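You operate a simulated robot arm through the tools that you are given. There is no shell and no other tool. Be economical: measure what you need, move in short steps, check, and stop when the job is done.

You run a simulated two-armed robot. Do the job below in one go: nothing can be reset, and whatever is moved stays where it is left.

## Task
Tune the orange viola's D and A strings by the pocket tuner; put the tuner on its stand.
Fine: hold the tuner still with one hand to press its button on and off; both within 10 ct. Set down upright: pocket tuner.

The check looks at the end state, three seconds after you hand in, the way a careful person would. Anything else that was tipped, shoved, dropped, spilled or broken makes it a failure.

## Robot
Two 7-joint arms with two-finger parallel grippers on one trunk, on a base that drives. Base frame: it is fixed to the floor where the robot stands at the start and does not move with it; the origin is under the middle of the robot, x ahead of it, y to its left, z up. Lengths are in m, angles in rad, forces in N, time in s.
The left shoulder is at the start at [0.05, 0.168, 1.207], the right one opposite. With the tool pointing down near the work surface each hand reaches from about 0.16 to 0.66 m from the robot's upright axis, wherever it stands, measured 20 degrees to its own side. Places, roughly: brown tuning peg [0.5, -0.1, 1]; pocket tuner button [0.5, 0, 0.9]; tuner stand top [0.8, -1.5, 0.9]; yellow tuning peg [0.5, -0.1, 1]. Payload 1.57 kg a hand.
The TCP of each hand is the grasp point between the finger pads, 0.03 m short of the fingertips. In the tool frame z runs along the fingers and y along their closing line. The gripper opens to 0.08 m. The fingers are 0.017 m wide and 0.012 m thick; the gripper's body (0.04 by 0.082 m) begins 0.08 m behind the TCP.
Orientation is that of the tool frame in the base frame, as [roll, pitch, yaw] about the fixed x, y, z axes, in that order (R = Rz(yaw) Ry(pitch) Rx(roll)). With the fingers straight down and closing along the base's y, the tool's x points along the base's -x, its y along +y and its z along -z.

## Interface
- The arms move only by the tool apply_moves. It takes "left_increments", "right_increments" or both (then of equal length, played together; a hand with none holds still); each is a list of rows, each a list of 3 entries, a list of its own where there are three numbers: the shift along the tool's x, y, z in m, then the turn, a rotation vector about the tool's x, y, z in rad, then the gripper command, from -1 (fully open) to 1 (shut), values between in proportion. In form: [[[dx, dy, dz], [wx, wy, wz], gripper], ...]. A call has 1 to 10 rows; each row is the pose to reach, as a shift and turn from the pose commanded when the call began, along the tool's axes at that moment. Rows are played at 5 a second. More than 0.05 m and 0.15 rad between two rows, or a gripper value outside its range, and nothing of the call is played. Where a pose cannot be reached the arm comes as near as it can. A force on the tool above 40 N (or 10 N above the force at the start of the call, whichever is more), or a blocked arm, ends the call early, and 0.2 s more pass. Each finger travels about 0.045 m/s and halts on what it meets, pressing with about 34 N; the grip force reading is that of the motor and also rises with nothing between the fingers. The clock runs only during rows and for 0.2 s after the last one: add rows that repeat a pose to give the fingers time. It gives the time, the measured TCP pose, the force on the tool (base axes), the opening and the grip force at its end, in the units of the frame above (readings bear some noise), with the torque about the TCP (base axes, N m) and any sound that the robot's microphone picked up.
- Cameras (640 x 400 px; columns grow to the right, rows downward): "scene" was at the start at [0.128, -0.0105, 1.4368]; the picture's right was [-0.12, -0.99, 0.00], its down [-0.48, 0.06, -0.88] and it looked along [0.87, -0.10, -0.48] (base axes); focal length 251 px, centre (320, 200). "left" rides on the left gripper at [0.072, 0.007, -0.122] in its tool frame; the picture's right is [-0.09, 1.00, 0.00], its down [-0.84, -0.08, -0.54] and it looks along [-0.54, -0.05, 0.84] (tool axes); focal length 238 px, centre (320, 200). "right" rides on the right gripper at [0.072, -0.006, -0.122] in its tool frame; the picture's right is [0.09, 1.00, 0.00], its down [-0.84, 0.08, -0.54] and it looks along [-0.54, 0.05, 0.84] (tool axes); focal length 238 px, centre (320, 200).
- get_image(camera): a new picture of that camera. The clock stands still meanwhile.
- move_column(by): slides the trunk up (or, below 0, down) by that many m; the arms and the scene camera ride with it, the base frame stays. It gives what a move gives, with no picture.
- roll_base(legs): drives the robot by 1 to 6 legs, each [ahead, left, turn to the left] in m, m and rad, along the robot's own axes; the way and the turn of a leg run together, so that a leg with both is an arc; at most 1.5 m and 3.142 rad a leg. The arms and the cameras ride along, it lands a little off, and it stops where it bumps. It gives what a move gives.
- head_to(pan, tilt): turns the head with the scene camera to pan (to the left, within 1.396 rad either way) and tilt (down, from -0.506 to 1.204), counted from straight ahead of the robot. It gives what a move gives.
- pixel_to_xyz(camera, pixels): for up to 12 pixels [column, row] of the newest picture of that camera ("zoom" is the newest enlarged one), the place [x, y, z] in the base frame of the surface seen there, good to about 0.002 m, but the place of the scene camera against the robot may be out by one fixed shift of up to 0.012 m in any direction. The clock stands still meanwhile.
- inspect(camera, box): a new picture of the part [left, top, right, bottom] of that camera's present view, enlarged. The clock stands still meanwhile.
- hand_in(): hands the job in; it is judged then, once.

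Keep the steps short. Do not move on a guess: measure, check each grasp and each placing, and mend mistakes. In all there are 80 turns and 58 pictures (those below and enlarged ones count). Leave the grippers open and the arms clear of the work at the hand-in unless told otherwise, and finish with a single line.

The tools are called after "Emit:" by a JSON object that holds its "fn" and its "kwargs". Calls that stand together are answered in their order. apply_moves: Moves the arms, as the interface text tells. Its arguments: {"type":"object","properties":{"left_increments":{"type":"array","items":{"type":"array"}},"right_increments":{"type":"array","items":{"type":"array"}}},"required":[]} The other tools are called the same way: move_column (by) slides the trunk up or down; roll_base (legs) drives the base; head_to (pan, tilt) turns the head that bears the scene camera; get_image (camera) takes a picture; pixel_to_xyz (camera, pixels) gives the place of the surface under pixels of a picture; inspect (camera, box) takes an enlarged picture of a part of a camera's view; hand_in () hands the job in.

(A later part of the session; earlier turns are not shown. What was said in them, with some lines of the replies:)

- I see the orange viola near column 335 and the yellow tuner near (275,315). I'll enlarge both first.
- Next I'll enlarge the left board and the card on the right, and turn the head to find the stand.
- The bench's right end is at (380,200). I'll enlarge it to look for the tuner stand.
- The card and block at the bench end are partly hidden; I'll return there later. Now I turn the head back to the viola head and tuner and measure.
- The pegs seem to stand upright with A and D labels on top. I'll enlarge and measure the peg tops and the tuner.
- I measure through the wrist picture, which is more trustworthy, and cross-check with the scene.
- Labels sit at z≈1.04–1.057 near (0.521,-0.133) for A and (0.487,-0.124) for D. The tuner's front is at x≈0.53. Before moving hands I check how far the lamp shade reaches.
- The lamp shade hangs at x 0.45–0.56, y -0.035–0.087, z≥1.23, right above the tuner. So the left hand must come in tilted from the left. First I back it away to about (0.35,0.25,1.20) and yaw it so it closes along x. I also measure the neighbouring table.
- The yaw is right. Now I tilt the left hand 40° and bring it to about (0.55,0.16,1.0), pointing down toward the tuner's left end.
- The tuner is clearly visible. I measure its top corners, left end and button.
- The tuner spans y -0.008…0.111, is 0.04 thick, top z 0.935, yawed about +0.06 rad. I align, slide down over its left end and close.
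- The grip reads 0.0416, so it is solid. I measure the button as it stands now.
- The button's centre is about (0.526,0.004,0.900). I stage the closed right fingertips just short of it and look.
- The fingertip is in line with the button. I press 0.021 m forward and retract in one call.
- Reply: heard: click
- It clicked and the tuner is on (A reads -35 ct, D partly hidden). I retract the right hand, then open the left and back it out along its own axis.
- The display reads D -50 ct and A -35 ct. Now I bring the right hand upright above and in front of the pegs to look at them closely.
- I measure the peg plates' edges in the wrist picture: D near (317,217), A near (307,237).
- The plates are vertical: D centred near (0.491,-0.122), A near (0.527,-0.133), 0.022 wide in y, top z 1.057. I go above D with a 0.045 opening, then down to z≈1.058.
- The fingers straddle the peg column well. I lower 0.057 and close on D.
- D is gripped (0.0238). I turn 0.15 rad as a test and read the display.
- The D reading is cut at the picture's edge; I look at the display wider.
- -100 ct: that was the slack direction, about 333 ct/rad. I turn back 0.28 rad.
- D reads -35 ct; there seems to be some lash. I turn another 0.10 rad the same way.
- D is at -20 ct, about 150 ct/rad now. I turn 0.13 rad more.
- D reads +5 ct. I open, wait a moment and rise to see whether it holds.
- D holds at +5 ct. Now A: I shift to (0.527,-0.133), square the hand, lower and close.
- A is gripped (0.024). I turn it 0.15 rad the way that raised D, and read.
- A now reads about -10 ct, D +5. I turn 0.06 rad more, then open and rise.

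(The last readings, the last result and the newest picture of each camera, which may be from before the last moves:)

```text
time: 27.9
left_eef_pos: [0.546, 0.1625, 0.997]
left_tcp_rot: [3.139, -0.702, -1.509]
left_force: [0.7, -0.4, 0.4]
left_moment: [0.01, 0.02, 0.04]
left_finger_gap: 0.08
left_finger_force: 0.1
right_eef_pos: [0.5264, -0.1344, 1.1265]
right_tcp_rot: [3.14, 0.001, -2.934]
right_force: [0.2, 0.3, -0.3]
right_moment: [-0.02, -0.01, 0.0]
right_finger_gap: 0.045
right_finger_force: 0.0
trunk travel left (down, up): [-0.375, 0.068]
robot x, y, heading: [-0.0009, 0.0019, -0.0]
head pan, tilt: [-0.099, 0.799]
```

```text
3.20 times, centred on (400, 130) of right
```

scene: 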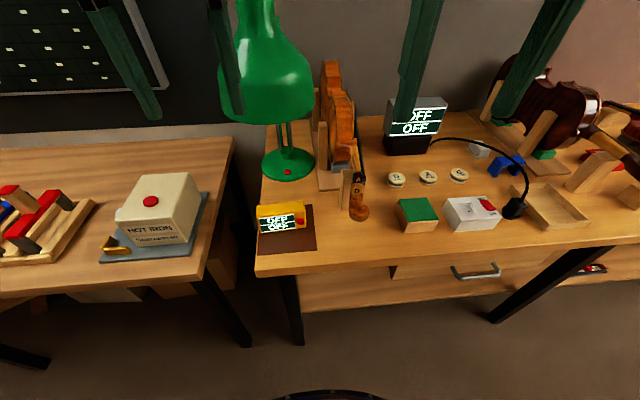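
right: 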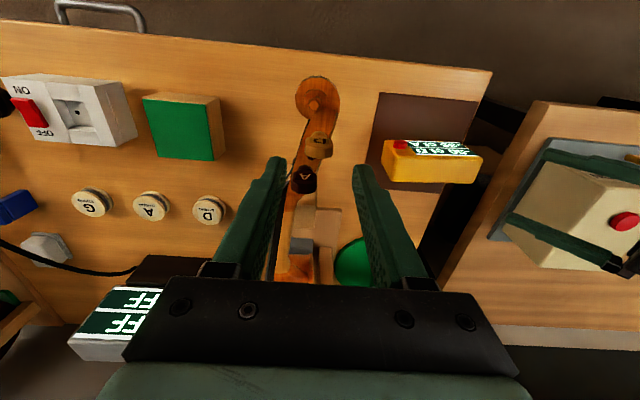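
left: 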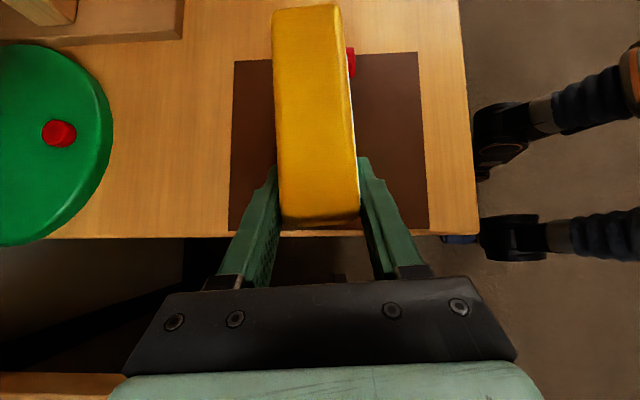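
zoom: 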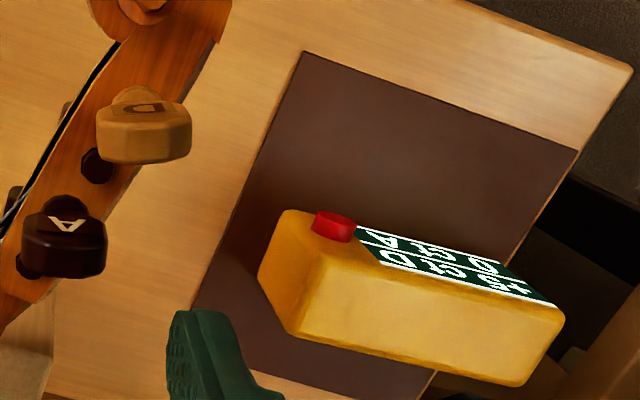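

A reads 0 ct, D +5 ct. Now for switching off: the left hand regrips the tuner the way it came, while the right hand backs off from the pegs.

Emit:
{"fn": "apply_moves", "kwargs": {"right_increments": [[[0.03, 0.007, -0.015], [0, 0, 0.04], -0.125], [[0.06, 0.015, -0.033], [0, 0, 0.08], -0.125], [[0.1, 0.024, -0.033], [0, 0, 0.12], 0.5], [[0.14, 0.033, -0.033], [0, 0, 0.16], 1], [[0.163, 0.0384, -0.033], [0, 0, 0.21], 1], [[0.163, 0.0384, -0.033], [0, 0, 0.21], 1], [[0.163, 0.0384, -0.033], [0, 0, 0.21], 1], [[0.163, 0.0384, -0.033], [0, 0, 0.21], 1]], "left_increments": [[[0, 0, 0.03], [0, 0, 0], -1], [[0, 0, 0.06], [0, 0, 0], -1], [[0, 0, 0.09], [0, 0, 0], -1], [[0, 0, 0.112], [0, 0, 0], -1], [[0, 0, 0.112], [0, 0, 0], 0.2], [[0, 0, 0.112], [0, 0, 0], 0.6], [[0, 0, 0.112], [0, 0, 0], 1], [[0, 0, 0.112], [0, 0, 0], 1]]}}

Emit:
{"fn": "apply_moves", "kwargs": {"right_increments": [[[0, 0.03, 0.02], [0, -0.13, 0], 1], [[0, 0.06, 0.045], [0, -0.26, 0], 1], [[-0.005, 0.09, 0.07], [0, -0.39, 0], 1], [[-0.01, 0.115, 0.1], [0, -0.52, 0], 1], [[-0.015, 0.1335, 0.13], [0, -0.65, 0], 1], [[-0.02, 0.1335, 0.16], [0, -0.78, 0], 1], [[-0.025, 0.1335, 0.18], [0, -0.91, 0], 1], [[-0.035, 0.1335, 0.196], [0, -1.04, 0], 1]]}}

Emit:
{"fn": "inspect", "kwargs": {"camera": "right", "box": [270, 90, 430, 190]}}

```text
time: 29.6
left_eef_pos: [0.5503, 0.0912, 0.9112]
left_tcp_rot: [3.14, -0.702, -1.51]
left_force: [0.2, 0.2, 0.0]
left_moment: [0.03, -0.03, 0.01]
left_finger_gap: 0.0417
left_finger_force: 27.0
right_eef_pos: [0.3603, -0.1287, 1.1622]
right_tcp_rot: [3.141, -0.001, 3.141]
right_force: [-1.2, 0.1, -1.1]
right_moment: [0.04, 0.02, 0.02]
right_finger_gap: 0.0001
right_finger_force: 21.3
trunk travel left (down, up): [-0.375, 0.068]
robot x, y, heading: [0.0024, -0.0, -0.003]
head pan, tilt: [-0.099, 0.799]
```

```text
time: 31.4
left_eef_pos: [0.5498, 0.0914, 0.9116]
left_tcp_rot: [3.14, -0.701, -1.51]
left_force: [0.3, 0.6, -0.1]
left_moment: [0.07, 0.0, 0.03]
left_finger_gap: 0.0415
left_finger_force: 33.9
right_eef_pos: [0.3953, 0.0034, 0.9654]
right_tcp_rot: [3.136, 1.041, 3.137]
right_force: [-0.1, 0.0, 0.2]
right_moment: [0.01, 0.02, 0.0]
right_finger_gap: 0.0
right_finger_force: 21.3
trunk travel left (down, up): [-0.375, 0.068]
robot x, y, heading: [-0.0002, 0.0027, 0.004]
head pan, tilt: [-0.099, 0.799]
```

```text
4.00 times, centred on (350, 140) of right
```

zoom: 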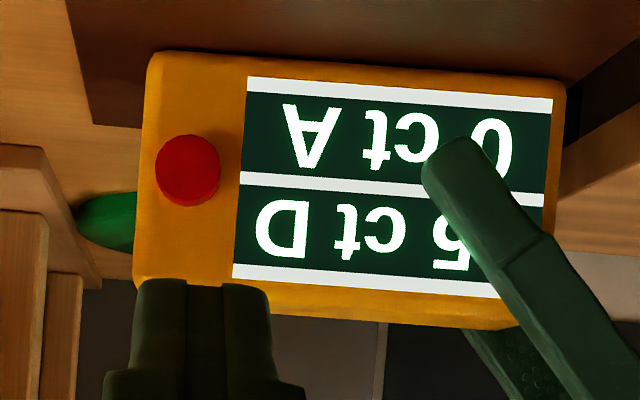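

Display: A 0, D 5. Fingertips are set; I advance to the button, press, and retract.

Emit:
{"fn": "apply_moves", "kwargs": {"right_increments": [[[0.001, 0.001, 0.035], [0, 0, 0], 1], [[0.003, 0.001, 0.07], [0, 0, 0], 1], [[0.005, 0.001, 0.1014], [0, 0, 0], 1], [[-0.001, 0.001, 0.1115], [0, 0, 0], 1], [[-0.0036, 0.001, 0.116], [0, 0, 0], 1], [[-0.0056, 0.001, 0.1195], [0, 0, 0], 1], [[0.004, 0.001, 0.1], [0, 0, 0], 1], [[0.003, 0.001, 0.06], [0, 0, 0], 1], [[0, 0.001, 0.01], [0, 0, 0], 1]]}}

Emit:
{"fn": "get_image", "kwargs": {"camera": "right"}}

```text
time: 33.5
left_eef_pos: [0.5497, 0.0908, 0.9125]
left_tcp_rot: [3.139, -0.701, -1.511]
left_force: [0.2, 0.5, -0.1]
left_moment: [0.06, 0.01, -0.01]
left_finger_gap: 0.0416
left_finger_force: 33.6
right_eef_pos: [0.4027, 0.0044, 0.9602]
right_tcp_rot: [-3.14, 1.04, 3.14]
right_force: [0.2, 0.0, 0.4]
right_moment: [0.0, -0.03, -0.01]
right_finger_gap: 0.0
right_finger_force: 21.6
trunk travel left (down, up): [-0.375, 0.068]
robot x, y, heading: [-0.0022, -0.0004, 0.0]
head pan, tilt: [-0.099, 0.799]
heard: click
```

```text
22 pictures are left
```

right: 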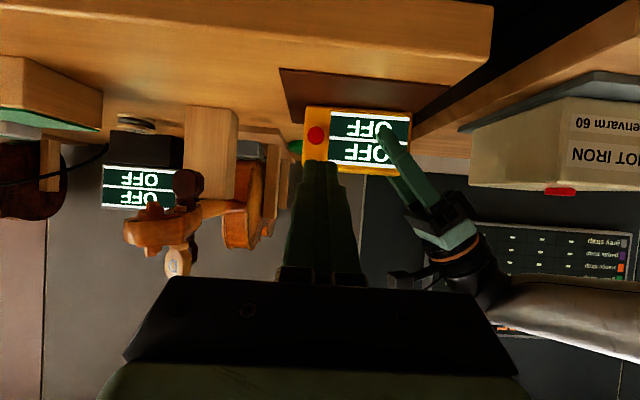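

It clicked and the tuner is OFF. Now the right hand folds back, and the left lifts the tuner 0.06 and draws it toward the robot, clear of lamp and bench.

Emit:
{"fn": "apply_moves", "kwargs": {"right_increments": [[[0.002, -0.01, -0.04], [0, 0.1, 0], 1], [[0.0, -0.03, -0.08], [0, 0.22, 0], 1], [[-0.025, -0.05, -0.105], [0, 0.34, 0], 1], [[-0.05, -0.075, -0.13], [0, 0.46, 0], 1], [[-0.075, -0.1, -0.15], [0, 0.58, 0], 1], [[-0.1, -0.125, -0.17], [0, 0.7, 0], 1], [[-0.13, -0.145, -0.19], [0, 0.82, 0], 1], [[-0.156, -0.165, -0.208], [0, 0.94, 0], 1], [[-0.156, -0.165, -0.208], [0, 1.04, 0], 1]], "left_increments": [[[0.01, 0, -0.011], [0, 0, 0], 1], [[0.02, 0, -0.024], [0, 0, 0], 1], [[0.0387, 0, -0.0458], [0, 0, 0], 1], [[0.0387, 0.03, -0.0458], [0, 0, 0], 1], [[0.0387, 0.06, -0.0458], [0, 0, 0], 1], [[0.0387, 0.1, -0.0458], [0, 0, 0], 1], [[0.0387, 0.14, -0.0458], [0, 0, 0], 1], [[0.0387, 0.17, -0.0458], [0, 0, 0], 1], [[0.0387, 0.2, -0.0458], [0, 0, 0], 1]]}}

Emit:
{"fn": "get_image", "kwargs": {"camera": "scene"}}

```text
time: 35.5
left_eef_pos: [0.3496, 0.0791, 0.9702]
left_tcp_rot: [3.139, -0.702, -1.509]
left_force: [-0.6, -0.2, -1.2]
left_moment: [0.04, -0.01, -0.01]
left_finger_gap: 0.0414
left_finger_force: 34.0
right_eef_pos: [0.3019, -0.1589, 1.1995]
right_tcp_rot: [3.141, -0.001, 3.14]
right_force: [-0.2, -0.3, 0.5]
right_moment: [0.0, 0.02, 0.01]
right_finger_gap: 0.0003
right_finger_force: 21.6
trunk travel left (down, up): [-0.375, 0.068]
robot x, y, heading: [0.0015, -0.0032, 0.004]
head pan, tilt: [-0.099, 0.799]
```

```text
21 pictures are left
```

scene: 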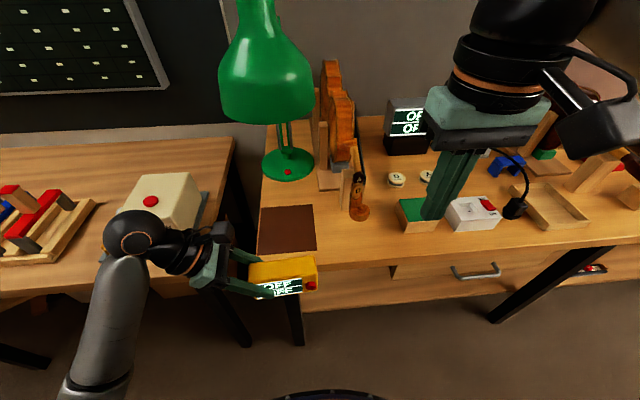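

The tuner is held and upright. I back off 0.35 m and strafe right 1.2 m, then look toward the stand.

Emit:
{"fn": "roll_base", "kwargs": {"legs": [[-0.35, 0, 0], [0, -1.2, 0]]}}

Emit:
{"fn": "head_to", "kwargs": {"pan": -0.2, "tilt": 0.55}}

Emit:
{"fn": "get_image", "kwargs": {"camera": "scene"}}

```text
time: 48.2
left_eef_pos: [-0.0042, -1.134, 0.9714]
left_tcp_rot: [3.139, -0.703, -1.513]
left_force: [-0.2, 0.0, -1.0]
left_moment: [0.1, 0.0, -0.02]
left_finger_gap: 0.0417
left_finger_force: 33.9
right_eef_pos: [-0.0522, -1.3727, 1.1996]
right_tcp_rot: [3.139, 0.001, 3.136]
right_force: [-0.1, 0.0, 0.1]
right_moment: [0.02, 0.0, -0.04]
right_finger_gap: 0.0002
right_finger_force: 21.3
trunk travel left (down, up): [-0.375, 0.068]
robot x, y, heading: [-0.3577, -1.2086, -0.005]
head pan, tilt: [-0.099, 0.799]
```

```text
time: 49.0
left_eef_pos: [-0.0043, -1.1351, 0.9694]
left_tcp_rot: [3.141, -0.701, -1.514]
left_force: [-1.0, 0.1, -0.9]
left_moment: [0.09, 0.02, 0.0]
left_finger_gap: 0.0416
left_finger_force: 33.8
right_eef_pos: [-0.0531, -1.3724, 1.199]
right_tcp_rot: [3.14, 0.001, 3.138]
right_force: [0.0, 0.1, 0.0]
right_moment: [-0.02, 0.0, -0.03]
right_finger_gap: 0.0
right_finger_force: 21.1
trunk travel left (down, up): [-0.375, 0.068]
robot x, y, heading: [-0.3547, -1.2143, -0.002]
head pan, tilt: [-0.201, 0.55]
```

```text
20 pictures are left
```

scene: 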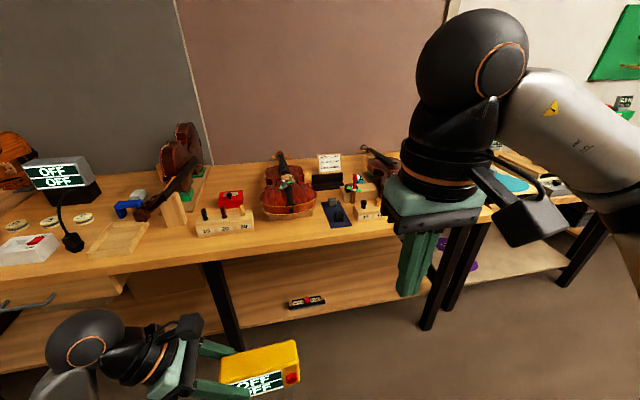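

Emit:
{"fn": "inspect", "kwargs": {"camera": "scene", "box": [190, 140, 390, 265]}}

Emit:
{"fn": "pixel_to_xyz", "kwargs": {"camera": "scene", "pixels": [[328, 182], [330, 163], [337, 213], [335, 205], [230, 198], [222, 225], [370, 210], [355, 185], [410, 235], [300, 245], [352, 222], [325, 190]]}}

```text
3.20 times, centred on (290, 202) of scene
```

zoom: 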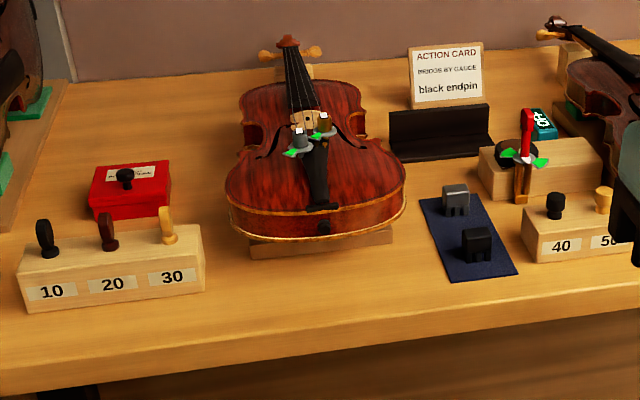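

```text
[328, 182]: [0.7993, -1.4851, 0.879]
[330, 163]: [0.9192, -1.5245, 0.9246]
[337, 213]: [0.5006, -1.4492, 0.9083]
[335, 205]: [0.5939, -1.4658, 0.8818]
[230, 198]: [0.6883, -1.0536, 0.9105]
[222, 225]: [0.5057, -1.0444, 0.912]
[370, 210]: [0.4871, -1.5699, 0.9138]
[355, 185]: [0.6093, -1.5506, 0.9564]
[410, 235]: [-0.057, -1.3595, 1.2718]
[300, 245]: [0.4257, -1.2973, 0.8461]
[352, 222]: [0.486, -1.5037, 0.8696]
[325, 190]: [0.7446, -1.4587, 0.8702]
```

The stand is the black rack at about (0.80,-1.485,0.88), in front of the action card. I check the lower shelf and bench edge for base clearance.

Emit:
{"fn": "pixel_to_xyz", "kwargs": {"camera": "scene", "pixels": [[300, 250], [300, 300], [300, 323], [330, 316], [230, 345], [435, 325], [370, 312], [350, 242], [340, 270], [300, 262], [520, 270], [245, 310]]}}

Emit:
{"fn": "roll_base", "kwargs": {"legs": [[0.35, 0, 0], [0, -0.4, 0]]}}

Emit:
{"fn": "head_to", "kwargs": {"pan": 0.15, "tilt": 0.55}}

Emit:
{"fn": "get_image", "kwargs": {"camera": "scene"}}

```text
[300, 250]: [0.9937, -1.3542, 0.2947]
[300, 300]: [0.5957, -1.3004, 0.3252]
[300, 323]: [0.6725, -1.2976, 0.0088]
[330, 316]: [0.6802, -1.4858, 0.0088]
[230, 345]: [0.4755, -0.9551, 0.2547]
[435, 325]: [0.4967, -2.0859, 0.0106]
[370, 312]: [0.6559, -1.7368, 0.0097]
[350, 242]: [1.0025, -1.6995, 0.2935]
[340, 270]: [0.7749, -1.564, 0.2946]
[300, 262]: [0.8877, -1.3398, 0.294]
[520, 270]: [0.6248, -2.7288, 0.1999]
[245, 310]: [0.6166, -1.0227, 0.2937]
```

```text
time: 54.9
left_eef_pos: [0.3453, -1.5328, 0.97]
left_tcp_rot: [3.14, -0.701, -1.515]
left_force: [0.3, -0.1, -1.5]
left_moment: [0.07, 0.02, 0.02]
left_finger_gap: 0.0418
left_finger_force: 33.9
right_eef_pos: [0.2959, -1.7718, 1.2006]
right_tcp_rot: [3.139, 0.0, 3.135]
right_force: [0.4, 0.4, -0.1]
right_moment: [-0.03, 0.01, 0.01]
right_finger_gap: 0.0
right_finger_force: 21.1
trunk travel left (down, up): [-0.375, 0.068]
robot x, y, heading: [-0.0063, -1.6104, -0.01]
head pan, tilt: [-0.201, 0.55]
```

```text
time: 55.7
left_eef_pos: [0.3457, -1.5341, 0.971]
left_tcp_rot: [3.14, -0.702, -1.516]
left_force: [0.1, 0.8, -1.1]
left_moment: [0.04, -0.02, 0.0]
left_finger_gap: 0.0414
left_finger_force: 34.4
right_eef_pos: [0.2967, -1.7715, 1.1999]
right_tcp_rot: [3.141, 0.0, 3.134]
right_force: [0.1, 0.2, 0.0]
right_moment: [-0.02, 0.02, -0.01]
right_finger_gap: 0.0003
right_finger_force: 21.3
trunk travel left (down, up): [-0.375, 0.068]
robot x, y, heading: [-0.0066, -1.6118, -0.007]
head pan, tilt: [0.15, 0.55]
```

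```text
18 pictures are left
```

scene: 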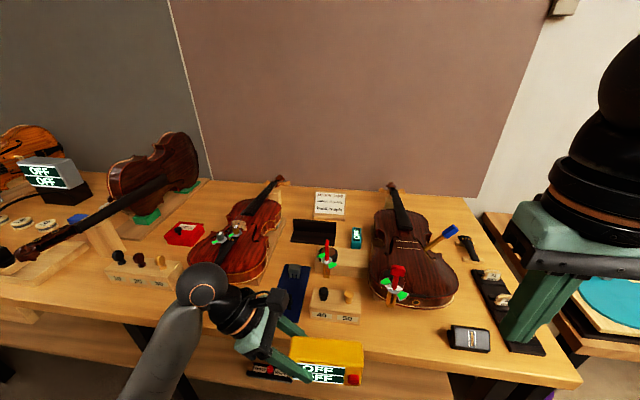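

Emit:
{"fn": "inspect", "kwargs": {"camera": "scene", "box": [240, 180, 400, 280]}}

Emit:
{"fn": "pixel_to_xyz", "kwargs": {"camera": "scene", "pixels": [[315, 229], [315, 240], [315, 222], [293, 238], [337, 241], [292, 225], [336, 228], [326, 258], [355, 237], [240, 205], [330, 195], [315, 245]]}}

```text
4.00 times, centred on (320, 230) of scene
```

zoom: 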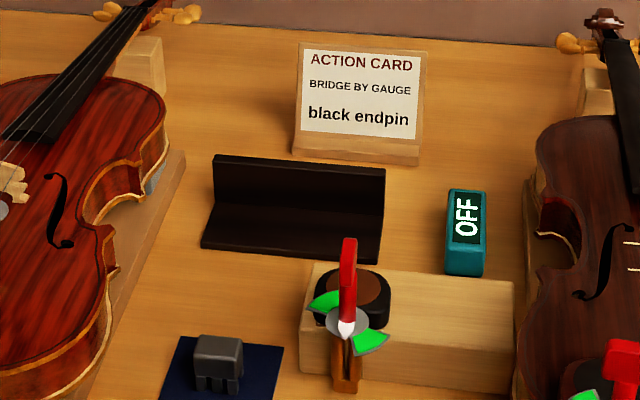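

```text
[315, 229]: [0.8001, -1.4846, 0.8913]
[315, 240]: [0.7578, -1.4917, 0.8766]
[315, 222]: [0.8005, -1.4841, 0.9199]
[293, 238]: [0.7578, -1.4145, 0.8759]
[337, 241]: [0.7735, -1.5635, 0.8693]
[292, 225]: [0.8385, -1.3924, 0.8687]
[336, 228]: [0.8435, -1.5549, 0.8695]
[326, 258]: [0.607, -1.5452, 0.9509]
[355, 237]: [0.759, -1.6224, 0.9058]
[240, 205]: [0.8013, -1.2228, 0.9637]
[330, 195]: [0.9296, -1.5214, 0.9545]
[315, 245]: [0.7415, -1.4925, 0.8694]
```

The stand is an L: plate top about z 0.87, wall front at x≈0.80, y -1.41…-1.56. Loose parts stand on the bench in front of it, so I raise the tuner 0.17 and square its yaw before driving closer, then look.

Emit:
{"fn": "apply_moves", "kwargs": {"left_increments": [[[0.0275, 0, -0.0325], [-0.009, 0, 0.0105], 1], [[0.055, 0, -0.065], [-0.018, 0, 0.021], 1], [[0.0825, 0, -0.0975], [-0.027, 0, 0.0315], 1], [[0.11, 0, -0.13], [-0.0355, 0, 0.042], 1], [[0.11, 0, -0.13], [-0.0355, 0, 0.042], 1]]}}

Emit:
{"fn": "head_to", "kwargs": {"pan": 0.4, "tilt": 0.7}}

Emit:
{"fn": "get_image", "kwargs": {"camera": "scene"}}

```text
time: 56.9
left_eef_pos: [0.3422, -1.5331, 1.1392]
left_tcp_rot: [3.137, -0.701, -1.571]
left_force: [0.1, 0.1, -1.3]
left_moment: [0.05, 0.01, 0.01]
left_finger_gap: 0.0417
left_finger_force: 33.8
right_eef_pos: [0.296, -1.7723, 1.2]
right_tcp_rot: [3.141, 0.0, 3.135]
right_force: [0.8, -1.2, 0.6]
right_moment: [-0.07, 0.0, 0.0]
right_finger_gap: 0.0
right_finger_force: 21.1
trunk travel left (down, up): [-0.375, 0.068]
robot x, y, heading: [-0.0012, -1.6097, -0.008]
head pan, tilt: [0.15, 0.55]
```

```text
time: 57.7
left_eef_pos: [0.3457, -1.5343, 1.1382]
left_tcp_rot: [3.139, -0.702, -1.57]
left_force: [0.8, -0.5, -1.0]
left_moment: [0.07, 0.0, 0.01]
left_finger_gap: 0.0415
left_finger_force: 34.8
right_eef_pos: [0.2954, -1.772, 1.1995]
right_tcp_rot: [3.138, -0.001, 3.133]
right_force: [-0.4, -0.2, -0.3]
right_moment: [-0.02, 0.03, -0.02]
right_finger_gap: 0.0001
right_finger_force: 21.6
trunk travel left (down, up): [-0.375, 0.068]
robot x, y, heading: [-0.0049, -1.6131, -0.01]
head pan, tilt: [0.4, 0.7]
```

```text
16 pictures are left
```

scene: 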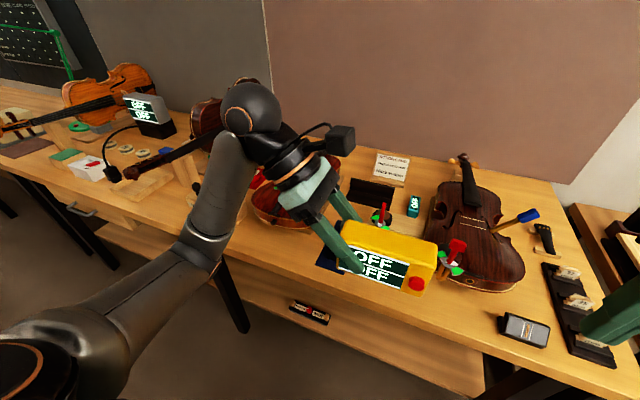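

I measure the forearm and wrist heights before driving nearer.

Emit:
{"fn": "pixel_to_xyz", "kwargs": {"camera": "scene", "pixels": [[215, 225], [190, 270], [140, 310], [90, 340], [250, 105], [275, 150], [300, 190], [230, 190], [60, 370]]}}

```text
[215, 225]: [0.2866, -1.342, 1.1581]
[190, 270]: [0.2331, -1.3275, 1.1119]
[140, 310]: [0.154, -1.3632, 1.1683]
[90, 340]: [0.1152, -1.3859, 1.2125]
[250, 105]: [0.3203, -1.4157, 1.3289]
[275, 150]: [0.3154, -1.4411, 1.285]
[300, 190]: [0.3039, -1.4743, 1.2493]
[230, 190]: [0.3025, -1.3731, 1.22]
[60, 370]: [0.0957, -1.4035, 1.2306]
```

The forearm lies above z≈1.0 everywhere. I drive 0.2 m forward in two short legs.

Emit:
{"fn": "roll_base", "kwargs": {"legs": [[0.1, 0, 0.005], [0.1, 0, 0.005]]}}

```text
time: 59.6
left_eef_pos: [0.5447, -1.5323, 1.139]
left_tcp_rot: [3.139, -0.701, -1.562]
left_force: [0.1, 0.3, -1.4]
left_moment: [0.02, 0.01, -0.03]
left_finger_gap: 0.0416
left_finger_force: 34.2
right_eef_pos: [0.4993, -1.7701, 1.1994]
right_tcp_rot: [3.14, -0.002, -3.14]
right_force: [-0.4, -0.3, -0.4]
right_moment: [0.01, 0.04, -0.02]
right_finger_gap: 0.0
right_finger_force: 21.1
trunk travel left (down, up): [-0.375, 0.068]
robot x, y, heading: [0.1954, -1.6092, -0.001]
head pan, tilt: [0.4, 0.7]
```

No bump. Now I carry the tuner over the stand, staying high (TCP to about (0.77,-1.445,1.06)).

Emit:
{"fn": "apply_moves", "kwargs": {"left_increments": [[[-0.0168, -0.032, 0.0006], [0, 0, 0], 1], [[-0.0336, -0.064, 0.0012], [0, 0, 0], 1], [[-0.0504, -0.096, 0.0018], [0, 0, 0], 1], [[-0.0671, -0.128, 0.0024], [0, 0, 0], 1], [[-0.0839, -0.16, 0.003], [0, 0, 0], 1], [[-0.1007, -0.192, 0.0037], [0, 0, 0], 1], [[-0.1175, -0.225, 0.0043], [0, 0, 0], 1], [[-0.1175, -0.225, 0.0043], [0, 0, 0], 1]]}}

Emit:
{"fn": "get_image", "kwargs": {"camera": "left"}}

Emit:
{"fn": "head_to", "kwargs": {"pan": 0.3, "tilt": 0.6}}

Emit:
{"fn": "get_image", "kwargs": {"camera": "scene"}}

```text
time: 61.4
left_eef_pos: [0.768, -1.442, 1.0619]
left_tcp_rot: [3.141, -0.702, -1.566]
left_force: [0.2, 0.6, -1.3]
left_moment: [0.06, 0.02, 0.02]
left_finger_gap: 0.0414
left_finger_force: 34.2
right_eef_pos: [0.4969, -1.7692, 1.1995]
right_tcp_rot: [3.139, -0.001, -3.139]
right_force: [-1.1, 0.2, 0.5]
right_moment: [-0.03, 0.0, 0.01]
right_finger_gap: 0.0002
right_finger_force: 21.2
trunk travel left (down, up): [-0.375, 0.068]
robot x, y, heading: [0.1937, -1.6138, -0.001]
head pan, tilt: [0.4, 0.7]
```

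```text
15 pictures are left
```

left: 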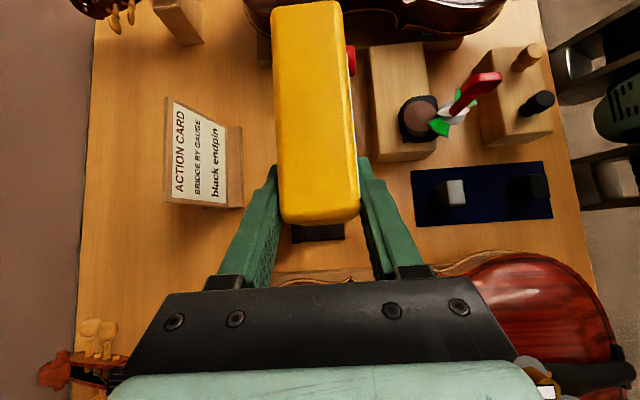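

```text
time: 62.1
left_eef_pos: [0.768, -1.4431, 1.0608]
left_tcp_rot: [3.138, -0.7, -1.564]
left_force: [0.9, -1.0, -1.0]
left_moment: [0.09, 0.05, 0.03]
left_finger_gap: 0.0415
left_finger_force: 34.3
right_eef_pos: [0.4984, -1.7699, 1.1997]
right_tcp_rot: [3.141, 0.0, -3.14]
right_force: [0.3, 0.1, -0.1]
right_moment: [-0.01, -0.06, -0.01]
right_finger_gap: 0.0
right_finger_force: 21.3
trunk travel left (down, up): [-0.375, 0.068]
robot x, y, heading: [0.1977, -1.612, 0.002]
head pan, tilt: [0.3, 0.6]
```

```text
14 pictures are left
```

scene: 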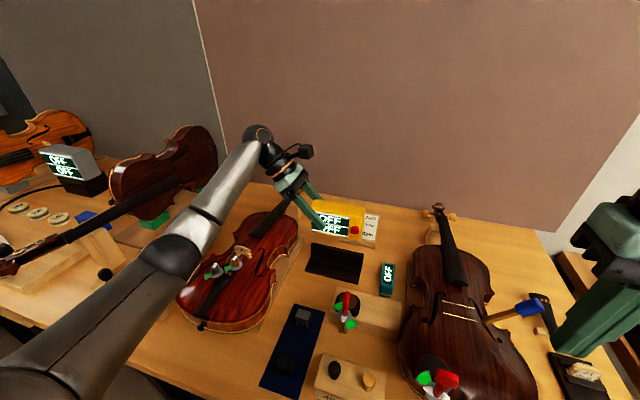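

The stand's left end shows under the tuner at (292–345, 225–242) in the wrist picture. I measure it there, and the whole stand in an enlarged scene picture.

Emit:
{"fn": "pixel_to_xyz", "kwargs": {"camera": "left", "pixels": [[294, 231], [303, 231], [312, 231], [325, 231], [338, 231], [298, 241], [318, 239], [341, 238], [350, 235], [285, 238]]}}

Emit:
{"fn": "inspect", "kwargs": {"camera": "scene", "box": [280, 190, 400, 300]}}

```text
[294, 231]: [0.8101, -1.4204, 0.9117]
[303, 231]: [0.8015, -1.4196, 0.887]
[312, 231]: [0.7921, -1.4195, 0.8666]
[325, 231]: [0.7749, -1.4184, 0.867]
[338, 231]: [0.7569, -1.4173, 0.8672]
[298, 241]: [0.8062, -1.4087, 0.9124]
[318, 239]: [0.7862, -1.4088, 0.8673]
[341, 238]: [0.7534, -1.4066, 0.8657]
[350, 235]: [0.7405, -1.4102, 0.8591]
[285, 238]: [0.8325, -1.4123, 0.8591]
```

```text
3.64 times, centred on (340, 245) of scene
```

zoom: 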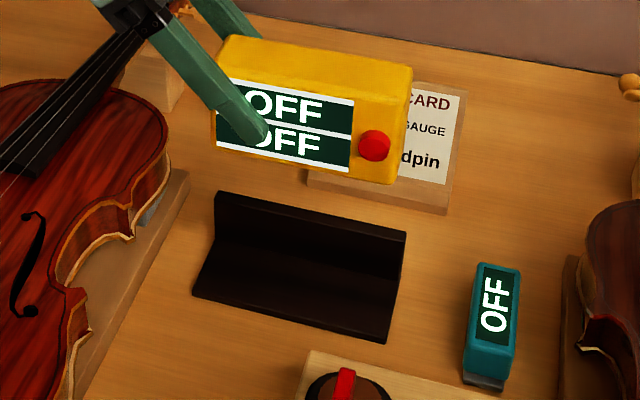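

Emit:
{"fn": "pixel_to_xyz", "kwargs": {"camera": "zoom", "pixels": [[200, 288], [380, 334], [220, 196], [402, 235], [292, 310], [310, 215], [168, 165], [160, 110], [110, 100], [230, 230], [395, 270], [210, 60]]}}

```text
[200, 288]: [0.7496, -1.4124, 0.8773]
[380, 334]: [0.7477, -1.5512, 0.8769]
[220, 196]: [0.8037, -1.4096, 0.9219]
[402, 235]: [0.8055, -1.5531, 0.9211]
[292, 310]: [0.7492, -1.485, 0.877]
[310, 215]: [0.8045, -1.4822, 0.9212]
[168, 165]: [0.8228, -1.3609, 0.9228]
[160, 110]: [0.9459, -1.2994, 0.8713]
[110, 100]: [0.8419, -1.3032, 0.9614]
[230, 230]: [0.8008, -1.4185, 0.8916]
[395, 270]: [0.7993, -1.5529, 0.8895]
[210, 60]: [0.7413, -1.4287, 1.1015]
```

Stand: plate top z≈0.867, x 0.750–0.802, y -1.405…-1.556. The release TCP should be (0.777,-1.442,0.918). I shift x first, then go straight down to about 8 mm above.

Emit:
{"fn": "apply_moves", "kwargs": {"left_increments": [[[0, -0.009, 0], [0, 0, 0], 1], [[-0.022, -0.009, 0.026], [0, 0, 0], 1], [[-0.044, -0.009, 0.052], [0, 0, 0], 1], [[-0.066, -0.009, 0.078], [0, 0, 0], 1], [[-0.088, -0.009, 0.1036], [0, 0, 0], 1], [[-0.088, -0.009, 0.1036], [0, 0, 0], 1]]}}

Emit:
{"fn": "inspect", "kwargs": {"camera": "scene", "box": [280, 190, 400, 300]}}

Emit:
{"fn": "get_image", "kwargs": {"camera": "left"}}

```text
time: 63.4
left_eef_pos: [0.7793, -1.4449, 0.9412]
left_tcp_rot: [-3.106, -0.718, -1.59]
left_force: [-16.8, 2.8, 17.1]
left_moment: [-0.35, 0.48, -0.55]
left_finger_gap: 0.0418
left_finger_force: 33.9
right_eef_pos: [0.4948, -1.7696, 1.2006]
right_tcp_rot: [3.14, 0.003, -3.137]
right_force: [-0.6, 0.3, -0.2]
right_moment: [0.03, 0.04, -0.01]
right_finger_gap: 0.0
right_finger_force: 21.8
trunk travel left (down, up): [-0.375, 0.068]
robot x, y, heading: [0.1944, -1.6089, 0.002]
head pan, tilt: [0.3, 0.6]
stopped in row 6 (left hand): the force on the tool passed its limit at 47 N (the readings are from after the stop); the commanded pose is now the measured one
```

```text
3.64 times, centred on (340, 245) of scene
```

zoom: 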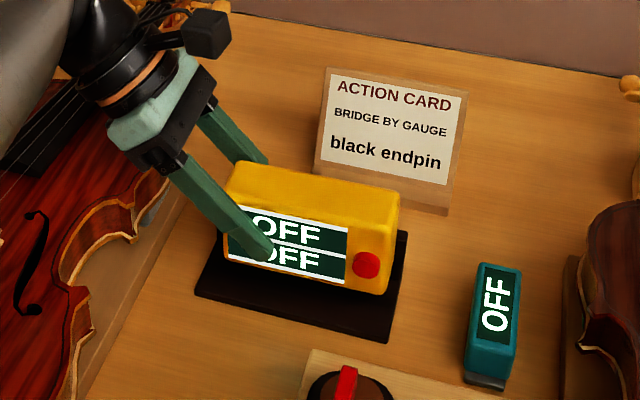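

```text
11 pictures are left
```

left: 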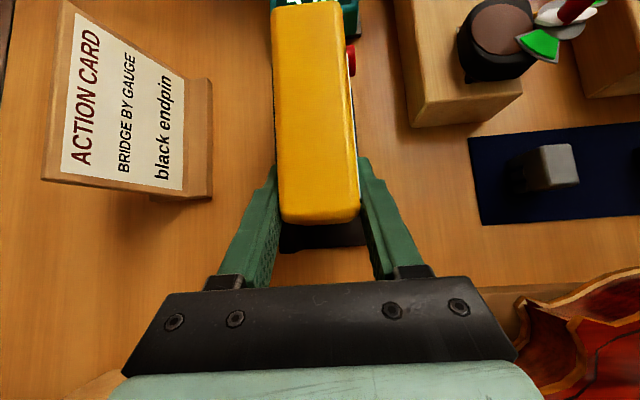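

The back finger touched the stand's wall top (finger outside at x≈0.809, wall at 0.802); the stand did not shift. I lift, straighten the hand, and move to x≈0.765 so the finger fits in front of the wall.

Emit:
{"fn": "apply_moves", "kwargs": {"left_increments": [[[0.01, 0, -0.011], [0, 0, 0], 1], [[0.02, 0.0, -0.024], [0, 0, 0], 1], [[0.02, 0.007, -0.024], [-0.007, -0.008, -0.012], 1], [[0.018, 0.0143, -0.026], [-0.0144, -0.016, -0.0244], 1], [[0.018, 0.0143, -0.026], [-0.0144, -0.016, -0.0244], 1], [[0.018, 0.0143, -0.026], [-0.0144, -0.016, -0.0244], 1]]}}

Emit:
{"fn": "inspect", "kwargs": {"camera": "scene", "box": [290, 190, 390, 290]}}

```text
time: 64.8
left_eef_pos: [0.7681, -1.4398, 0.9686]
left_tcp_rot: [3.137, -0.699, -1.553]
left_force: [0.1, 0.6, -1.5]
left_moment: [0.08, 0.05, 0.0]
left_finger_gap: 0.0418
left_finger_force: 33.8
right_eef_pos: [0.499, -1.7696, 1.1992]
right_tcp_rot: [3.141, 0.0, -3.14]
right_force: [0.0, 0.5, -0.3]
right_moment: [0.03, 0.02, 0.02]
right_finger_gap: 0.0
right_finger_force: 21.4
trunk travel left (down, up): [-0.375, 0.068]
robot x, y, heading: [0.1943, -1.6084, 0.001]
head pan, tilt: [0.3, 0.6]
```

```text
4.00 times, centred on (340, 240) of scene
```

zoom: 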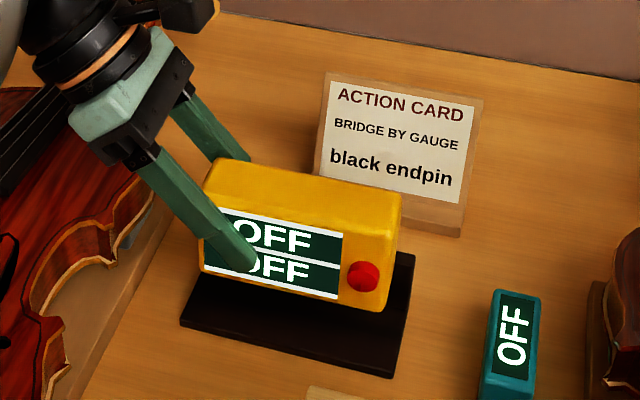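

I check that the tuner sits level and where its faces are.

Emit:
{"fn": "pixel_to_xyz", "kwargs": {"camera": "zoom", "pixels": [[208, 268], [330, 300], [375, 304], [222, 165], [395, 195], [215, 190], [382, 222], [192, 315], [390, 368], [405, 265], [385, 285]]}}

Emit:
{"fn": "pixel_to_xyz", "kwargs": {"camera": "left", "pixels": [[290, 238], [335, 238], [350, 240], [350, 233], [302, 130], [340, 120]]}}

```text
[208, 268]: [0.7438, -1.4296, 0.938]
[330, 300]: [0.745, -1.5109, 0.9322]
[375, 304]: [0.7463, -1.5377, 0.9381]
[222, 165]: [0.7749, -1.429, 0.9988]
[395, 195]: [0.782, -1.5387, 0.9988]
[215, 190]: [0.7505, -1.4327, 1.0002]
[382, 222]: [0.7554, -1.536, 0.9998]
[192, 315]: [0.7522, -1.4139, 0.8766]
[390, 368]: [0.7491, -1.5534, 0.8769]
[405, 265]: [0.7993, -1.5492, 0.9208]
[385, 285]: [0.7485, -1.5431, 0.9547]
```

```text
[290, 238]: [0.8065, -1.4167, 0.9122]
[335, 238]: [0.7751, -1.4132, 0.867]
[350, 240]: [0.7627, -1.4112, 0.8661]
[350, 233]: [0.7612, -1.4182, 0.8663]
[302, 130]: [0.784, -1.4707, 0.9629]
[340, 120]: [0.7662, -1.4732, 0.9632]
```

The tuner is level, front at x≈0.745, centred in y. I shift 2 mm forward more for finger clearance and descend to contact.

Emit:
{"fn": "apply_moves", "kwargs": {"left_increments": [[[-0.008, 0.002, 0.0095], [0, 0, 0], 1], [[-0.016, 0.002, 0.019], [0, 0, 0], 1], [[-0.024, 0.002, 0.0285], [0, 0, 0], 1], [[-0.029, 0.002, 0.0344], [0, 0, 0], 1], [[-0.0317, 0.002, 0.0375], [0, 0, 0], 1], [[-0.0317, 0.002, 0.0375], [0, 0, 0], 1]]}}

Emit:
{"fn": "inspect", "kwargs": {"camera": "scene", "box": [290, 190, 390, 290]}}

```text
time: 66.2
left_eef_pos: [0.7666, -1.4398, 0.9187]
left_tcp_rot: [3.136, -0.699, -1.554]
left_force: [0.0, 0.7, -0.9]
left_moment: [0.02, 0.01, 0.03]
left_finger_gap: 0.0414
left_finger_force: 34.3
right_eef_pos: [0.4986, -1.768, 1.199]
right_tcp_rot: [3.14, 0.001, -3.141]
right_force: [1.2, 0.2, 0.6]
right_moment: [0.01, 0.01, 0.01]
right_finger_gap: 0.0002
right_finger_force: 21.5
trunk travel left (down, up): [-0.375, 0.068]
robot x, y, heading: [0.2003, -1.6101, 0.004]
head pan, tilt: [0.3, 0.6]
```

```text
4.00 times, centred on (340, 240) of scene
```

zoom: 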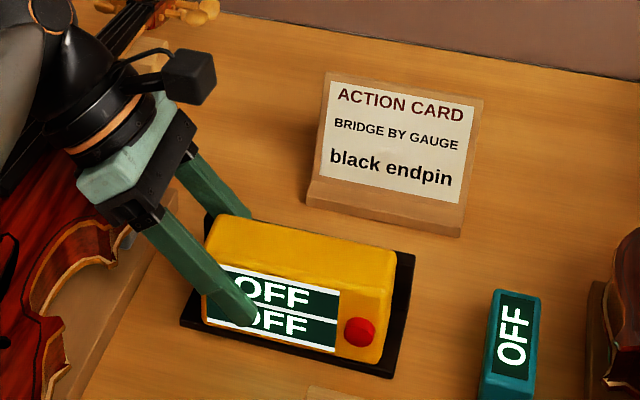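

No contact force yet. I lower in 1 mm steps watching for the plate.

Emit:
{"fn": "apply_moves", "kwargs": {"left_increments": [[[-0.0006, 0, 0.0008], [0, 0, 0], 1], [[-0.0013, 0, 0.0015], [0, 0, 0], 1], [[-0.0013, 0, 0.0015], [0, 0, 0], 1]]}}

```text
time: 67.0
left_eef_pos: [0.7671, -1.4418, 0.9183]
left_tcp_rot: [-3.141, -0.697, -1.555]
left_force: [3.5, 0.3, 6.1]
left_moment: [0.64, 0.01, -0.3]
left_finger_gap: 0.0417
left_finger_force: 34.0
right_eef_pos: [0.4993, -1.7703, 1.1993]
right_tcp_rot: [-3.141, -0.001, -3.14]
right_force: [0.5, 0.1, 0.5]
right_moment: [-0.01, 0.02, 0.0]
right_finger_gap: 0.0
right_finger_force: 21.8
trunk travel left (down, up): [-0.375, 0.068]
robot x, y, heading: [0.1966, -1.6123, 0.002]
head pan, tilt: [0.3, 0.6]
```

The plate is felt (6 N up). I open only to 0.047 so the back finger does not press the wall, and check.

Emit:
{"fn": "apply_moves", "kwargs": {"left_increments": [[[0, 0, 0], [0, 0, 0], -0.1], [[0, 0, 0], [0, 0, 0], -0.175], [[0, 0, 0], [0, 0, 0], -0.175]]}}

Emit:
{"fn": "get_image", "kwargs": {"camera": "left"}}

```text
time: 67.8
left_eef_pos: [0.7658, -1.4409, 0.9178]
left_tcp_rot: [3.141, -0.698, -1.554]
left_force: [7.5, -0.1, 11.3]
left_moment: [0.94, 0.07, -0.54]
left_finger_gap: 0.0469
left_finger_force: 0.1
right_eef_pos: [0.4979, -1.7689, 1.1993]
right_tcp_rot: [3.139, 0.001, 3.141]
right_force: [0.1, 0.0, 0.2]
right_moment: [0.02, 0.02, 0.03]
right_finger_gap: 0.0
right_finger_force: 21.3
trunk travel left (down, up): [-0.375, 0.068]
robot x, y, heading: [0.1907, -1.6072, -0.001]
head pan, tilt: [0.3, 0.6]
```

```text
8 pictures are left
```

left: 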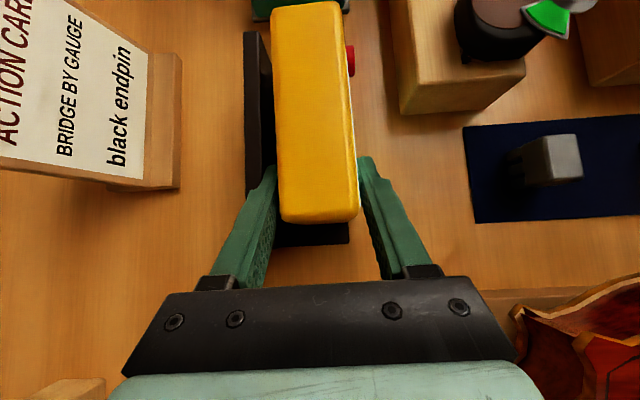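

The force (7.5,0,11.3) N with its moment points to a contact about 0.08 m to the left of the TCP, likely the gripper body on the violin's edge. The tuner is free, so I lift straight up gently.

Emit:
{"fn": "apply_moves", "kwargs": {"left_increments": [[[0.0032, 0, -0.0038], [0, 0, 0], -0.175], [[0.0065, 0, -0.0076], [0, 0, 0], -0.175], [[0.013, 0, -0.0153], [0, 0, 0], -0.175]]}}

Emit:
{"fn": "inspect", "kwargs": {"camera": "scene", "box": [260, 180, 400, 290]}}

```text
time: 68.6
left_eef_pos: [0.765, -1.4407, 0.9353]
left_tcp_rot: [3.135, -0.698, -1.549]
left_force: [-0.2, 0.5, -0.5]
left_moment: [-0.02, 0.01, 0.01]
left_finger_gap: 0.0469
left_finger_force: 0.2
right_eef_pos: [0.499, -1.7685, 1.1989]
right_tcp_rot: [3.139, 0.0, -3.14]
right_force: [0.3, 0.3, -0.5]
right_moment: [0.0, 0.01, 0.01]
right_finger_gap: 0.0002
right_finger_force: 21.3
trunk travel left (down, up): [-0.375, 0.068]
robot x, y, heading: [0.1986, -1.6114, 0.01]
head pan, tilt: [0.3, 0.6]
```

```text
3.64 times, centred on (330, 235) of scene
```

zoom: 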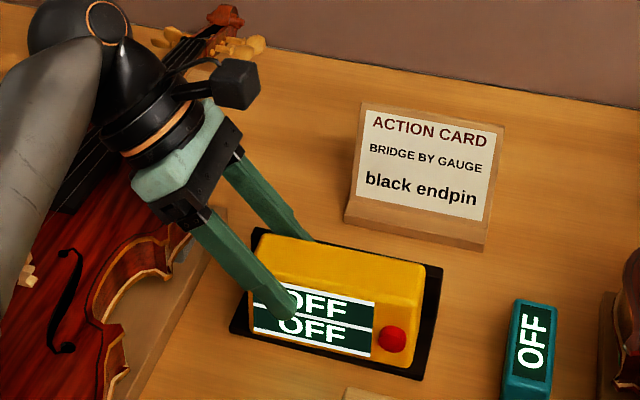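

Force is zero and the tuner stays put on the plate. I lift straight up 0.13 more and then look.

Emit:
{"fn": "apply_moves", "kwargs": {"left_increments": [[[0.013, 0, -0.0153], [0, 0, 0], -0.175], [[0.032, 0, -0.038], [0, 0, 0], -0.175], [[0.058, 0, -0.069], [0, 0, 0], -0.175], [[0.084, 0, -0.099], [0, 0, 0], -0.175], [[0.084, 0.03, -0.099], [0, 0, 0], -0.175], [[0.084, 0.06, -0.099], [0, 0, 0], -1], [[0.084, 0.1, -0.099], [0, 0, 0], -1]]}}

Emit:
{"fn": "get_image", "kwargs": {"camera": "scene"}}

```text
time: 70.2
left_eef_pos: [0.6652, -1.4423, 1.0658]
left_tcp_rot: [3.135, -0.696, -1.552]
left_force: [0.1, 0.1, 0.3]
left_moment: [0.0, 0.05, 0.02]
left_finger_gap: 0.0801
left_finger_force: 0.0
right_eef_pos: [0.496, -1.769, 1.2]
right_tcp_rot: [3.141, 0.0, -3.139]
right_force: [-0.1, 0.0, 0.7]
right_moment: [0.03, -0.02, -0.01]
right_finger_gap: 0.0
right_finger_force: 21.3
trunk travel left (down, up): [-0.375, 0.068]
robot x, y, heading: [0.1963, -1.6066, -0.0]
head pan, tilt: [0.3, 0.6]
```

```text
6 pictures are left
```

scene: 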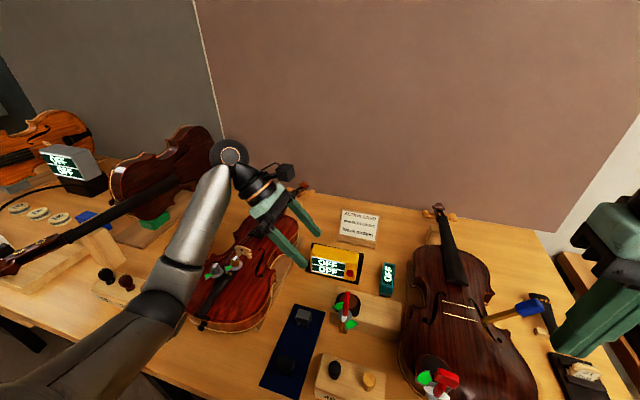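

The violin looks unmoved. I check the tuner's final place and that it is level.

Emit:
{"fn": "inspect", "kwargs": {"camera": "scene", "box": [290, 220, 390, 300]}}

Emit:
{"fn": "pixel_to_xyz", "kwargs": {"camera": "scene", "pixels": [[315, 246], [360, 254], [313, 255], [357, 264], [314, 272], [354, 281], [348, 272], [276, 217], [310, 276], [358, 287]]}}

```text
5.00 times, centred on (340, 260) of scene
```

zoom: 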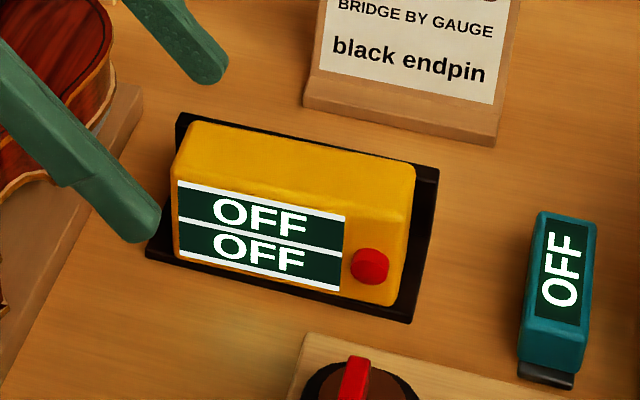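

```text
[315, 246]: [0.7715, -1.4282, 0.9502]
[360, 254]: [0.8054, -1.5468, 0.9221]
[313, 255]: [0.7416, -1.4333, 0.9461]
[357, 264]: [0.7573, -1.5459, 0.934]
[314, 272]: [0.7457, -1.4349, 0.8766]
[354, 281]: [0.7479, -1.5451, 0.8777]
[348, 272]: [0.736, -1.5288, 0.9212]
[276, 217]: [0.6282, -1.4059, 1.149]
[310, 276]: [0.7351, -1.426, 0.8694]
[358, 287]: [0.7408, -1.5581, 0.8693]
```

The tuner stands upright on the plate, OFF, level and centred in y. Now I raise the left hand, open the right gripper and back the robot away.

Emit:
{"fn": "apply_moves", "kwargs": {"left_increments": [[[0.026, 0, -0.03], [0, 0, 0], -1], [[0.052, 0.03, -0.06], [0, 0, 0], -1], [[0.065, 0.07, -0.076], [0, 0, 0], -1], [[0.065, 0.11, -0.076], [0, 0, 0], -1], [[0.065, 0.15, -0.076], [0, 0, 0], -1]], "right_increments": [[[0, 0, 0], [0, 0, 0], -1], [[0, 0, 0], [0, 0, 0], -1], [[0, 0, 0], [0, 0, 0], -1], [[0, 0, 0], [0, 0, 0], -1], [[0, 0, 0], [0, 0, 0], -1]]}}

Emit:
{"fn": "roll_base", "kwargs": {"legs": [[-0.4, 0, 0]]}}

Emit:
{"fn": "get_image", "kwargs": {"camera": "scene"}}

```text
time: 71.4
left_eef_pos: [0.5158, -1.4459, 1.1683]
left_tcp_rot: [3.136, -0.699, -1.551]
left_force: [0.7, -0.1, 0.0]
left_moment: [0.0, -0.02, -0.01]
left_finger_gap: 0.0798
left_finger_force: 0.1
right_eef_pos: [0.4962, -1.7685, 1.1994]
right_tcp_rot: [3.141, 0.001, -3.139]
right_force: [-0.6, 0.1, 0.2]
right_moment: [0.02, -0.02, 0.0]
right_finger_gap: 0.08
right_finger_force: 0.1
trunk travel left (down, up): [-0.375, 0.068]
robot x, y, heading: [0.1953, -1.6125, -0.0]
head pan, tilt: [0.3, 0.6]
```

```text
time: 73.9
left_eef_pos: [0.1243, -1.4474, 1.1688]
left_tcp_rot: [3.136, -0.7, -1.557]
left_force: [0.2, -0.4, 0.2]
left_moment: [0.04, -0.02, 0.0]
left_finger_gap: 0.0803
left_finger_force: 0.0
right_eef_pos: [0.1042, -1.7701, 1.1995]
right_tcp_rot: [3.141, 0.0, 3.141]
right_force: [-0.5, -0.8, 0.3]
right_moment: [0.03, 0.02, 0.0]
right_finger_gap: 0.0797
right_finger_force: 0.0
trunk travel left (down, up): [-0.375, 0.068]
robot x, y, heading: [-0.1969, -1.6112, -0.001]
head pan, tilt: [0.3, 0.6]
```

```text
4 pictures are left
```

scene: 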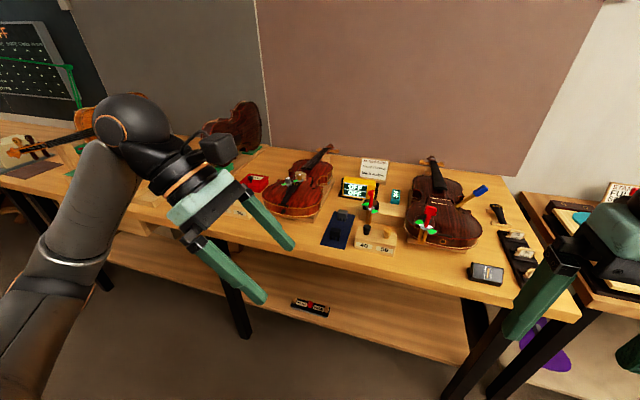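

All looks in order; one last enlarged look at the violin and stand.

Emit:
{"fn": "inspect", "kwargs": {"camera": "scene", "box": [240, 140, 420, 255]}}

```text
3.48 times, centred on (330, 198) of scene
```

zoom: 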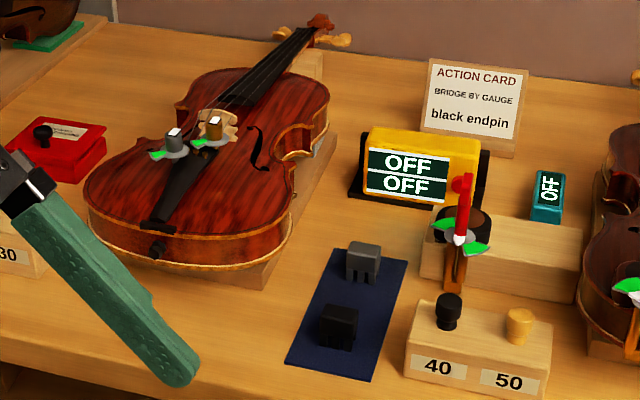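

The violin rests on its block, the tuner stands upright and off on its stand, and both grippers are open and clear. I hand in.

Emit:
{"fn": "hand_in", "kwargs": {}}

```text
The job is handed in.
```

The orange viola's last reading before switch-off was D +5 ct and A 0 ct; the pocket tuner is off and upright on its stand, overhanging its front edge by a few mm, after a finger hit the stand wall (47 N) and the gripper touched (about 11 N) what was probably the neighbouring violin, with no visible shift in either.
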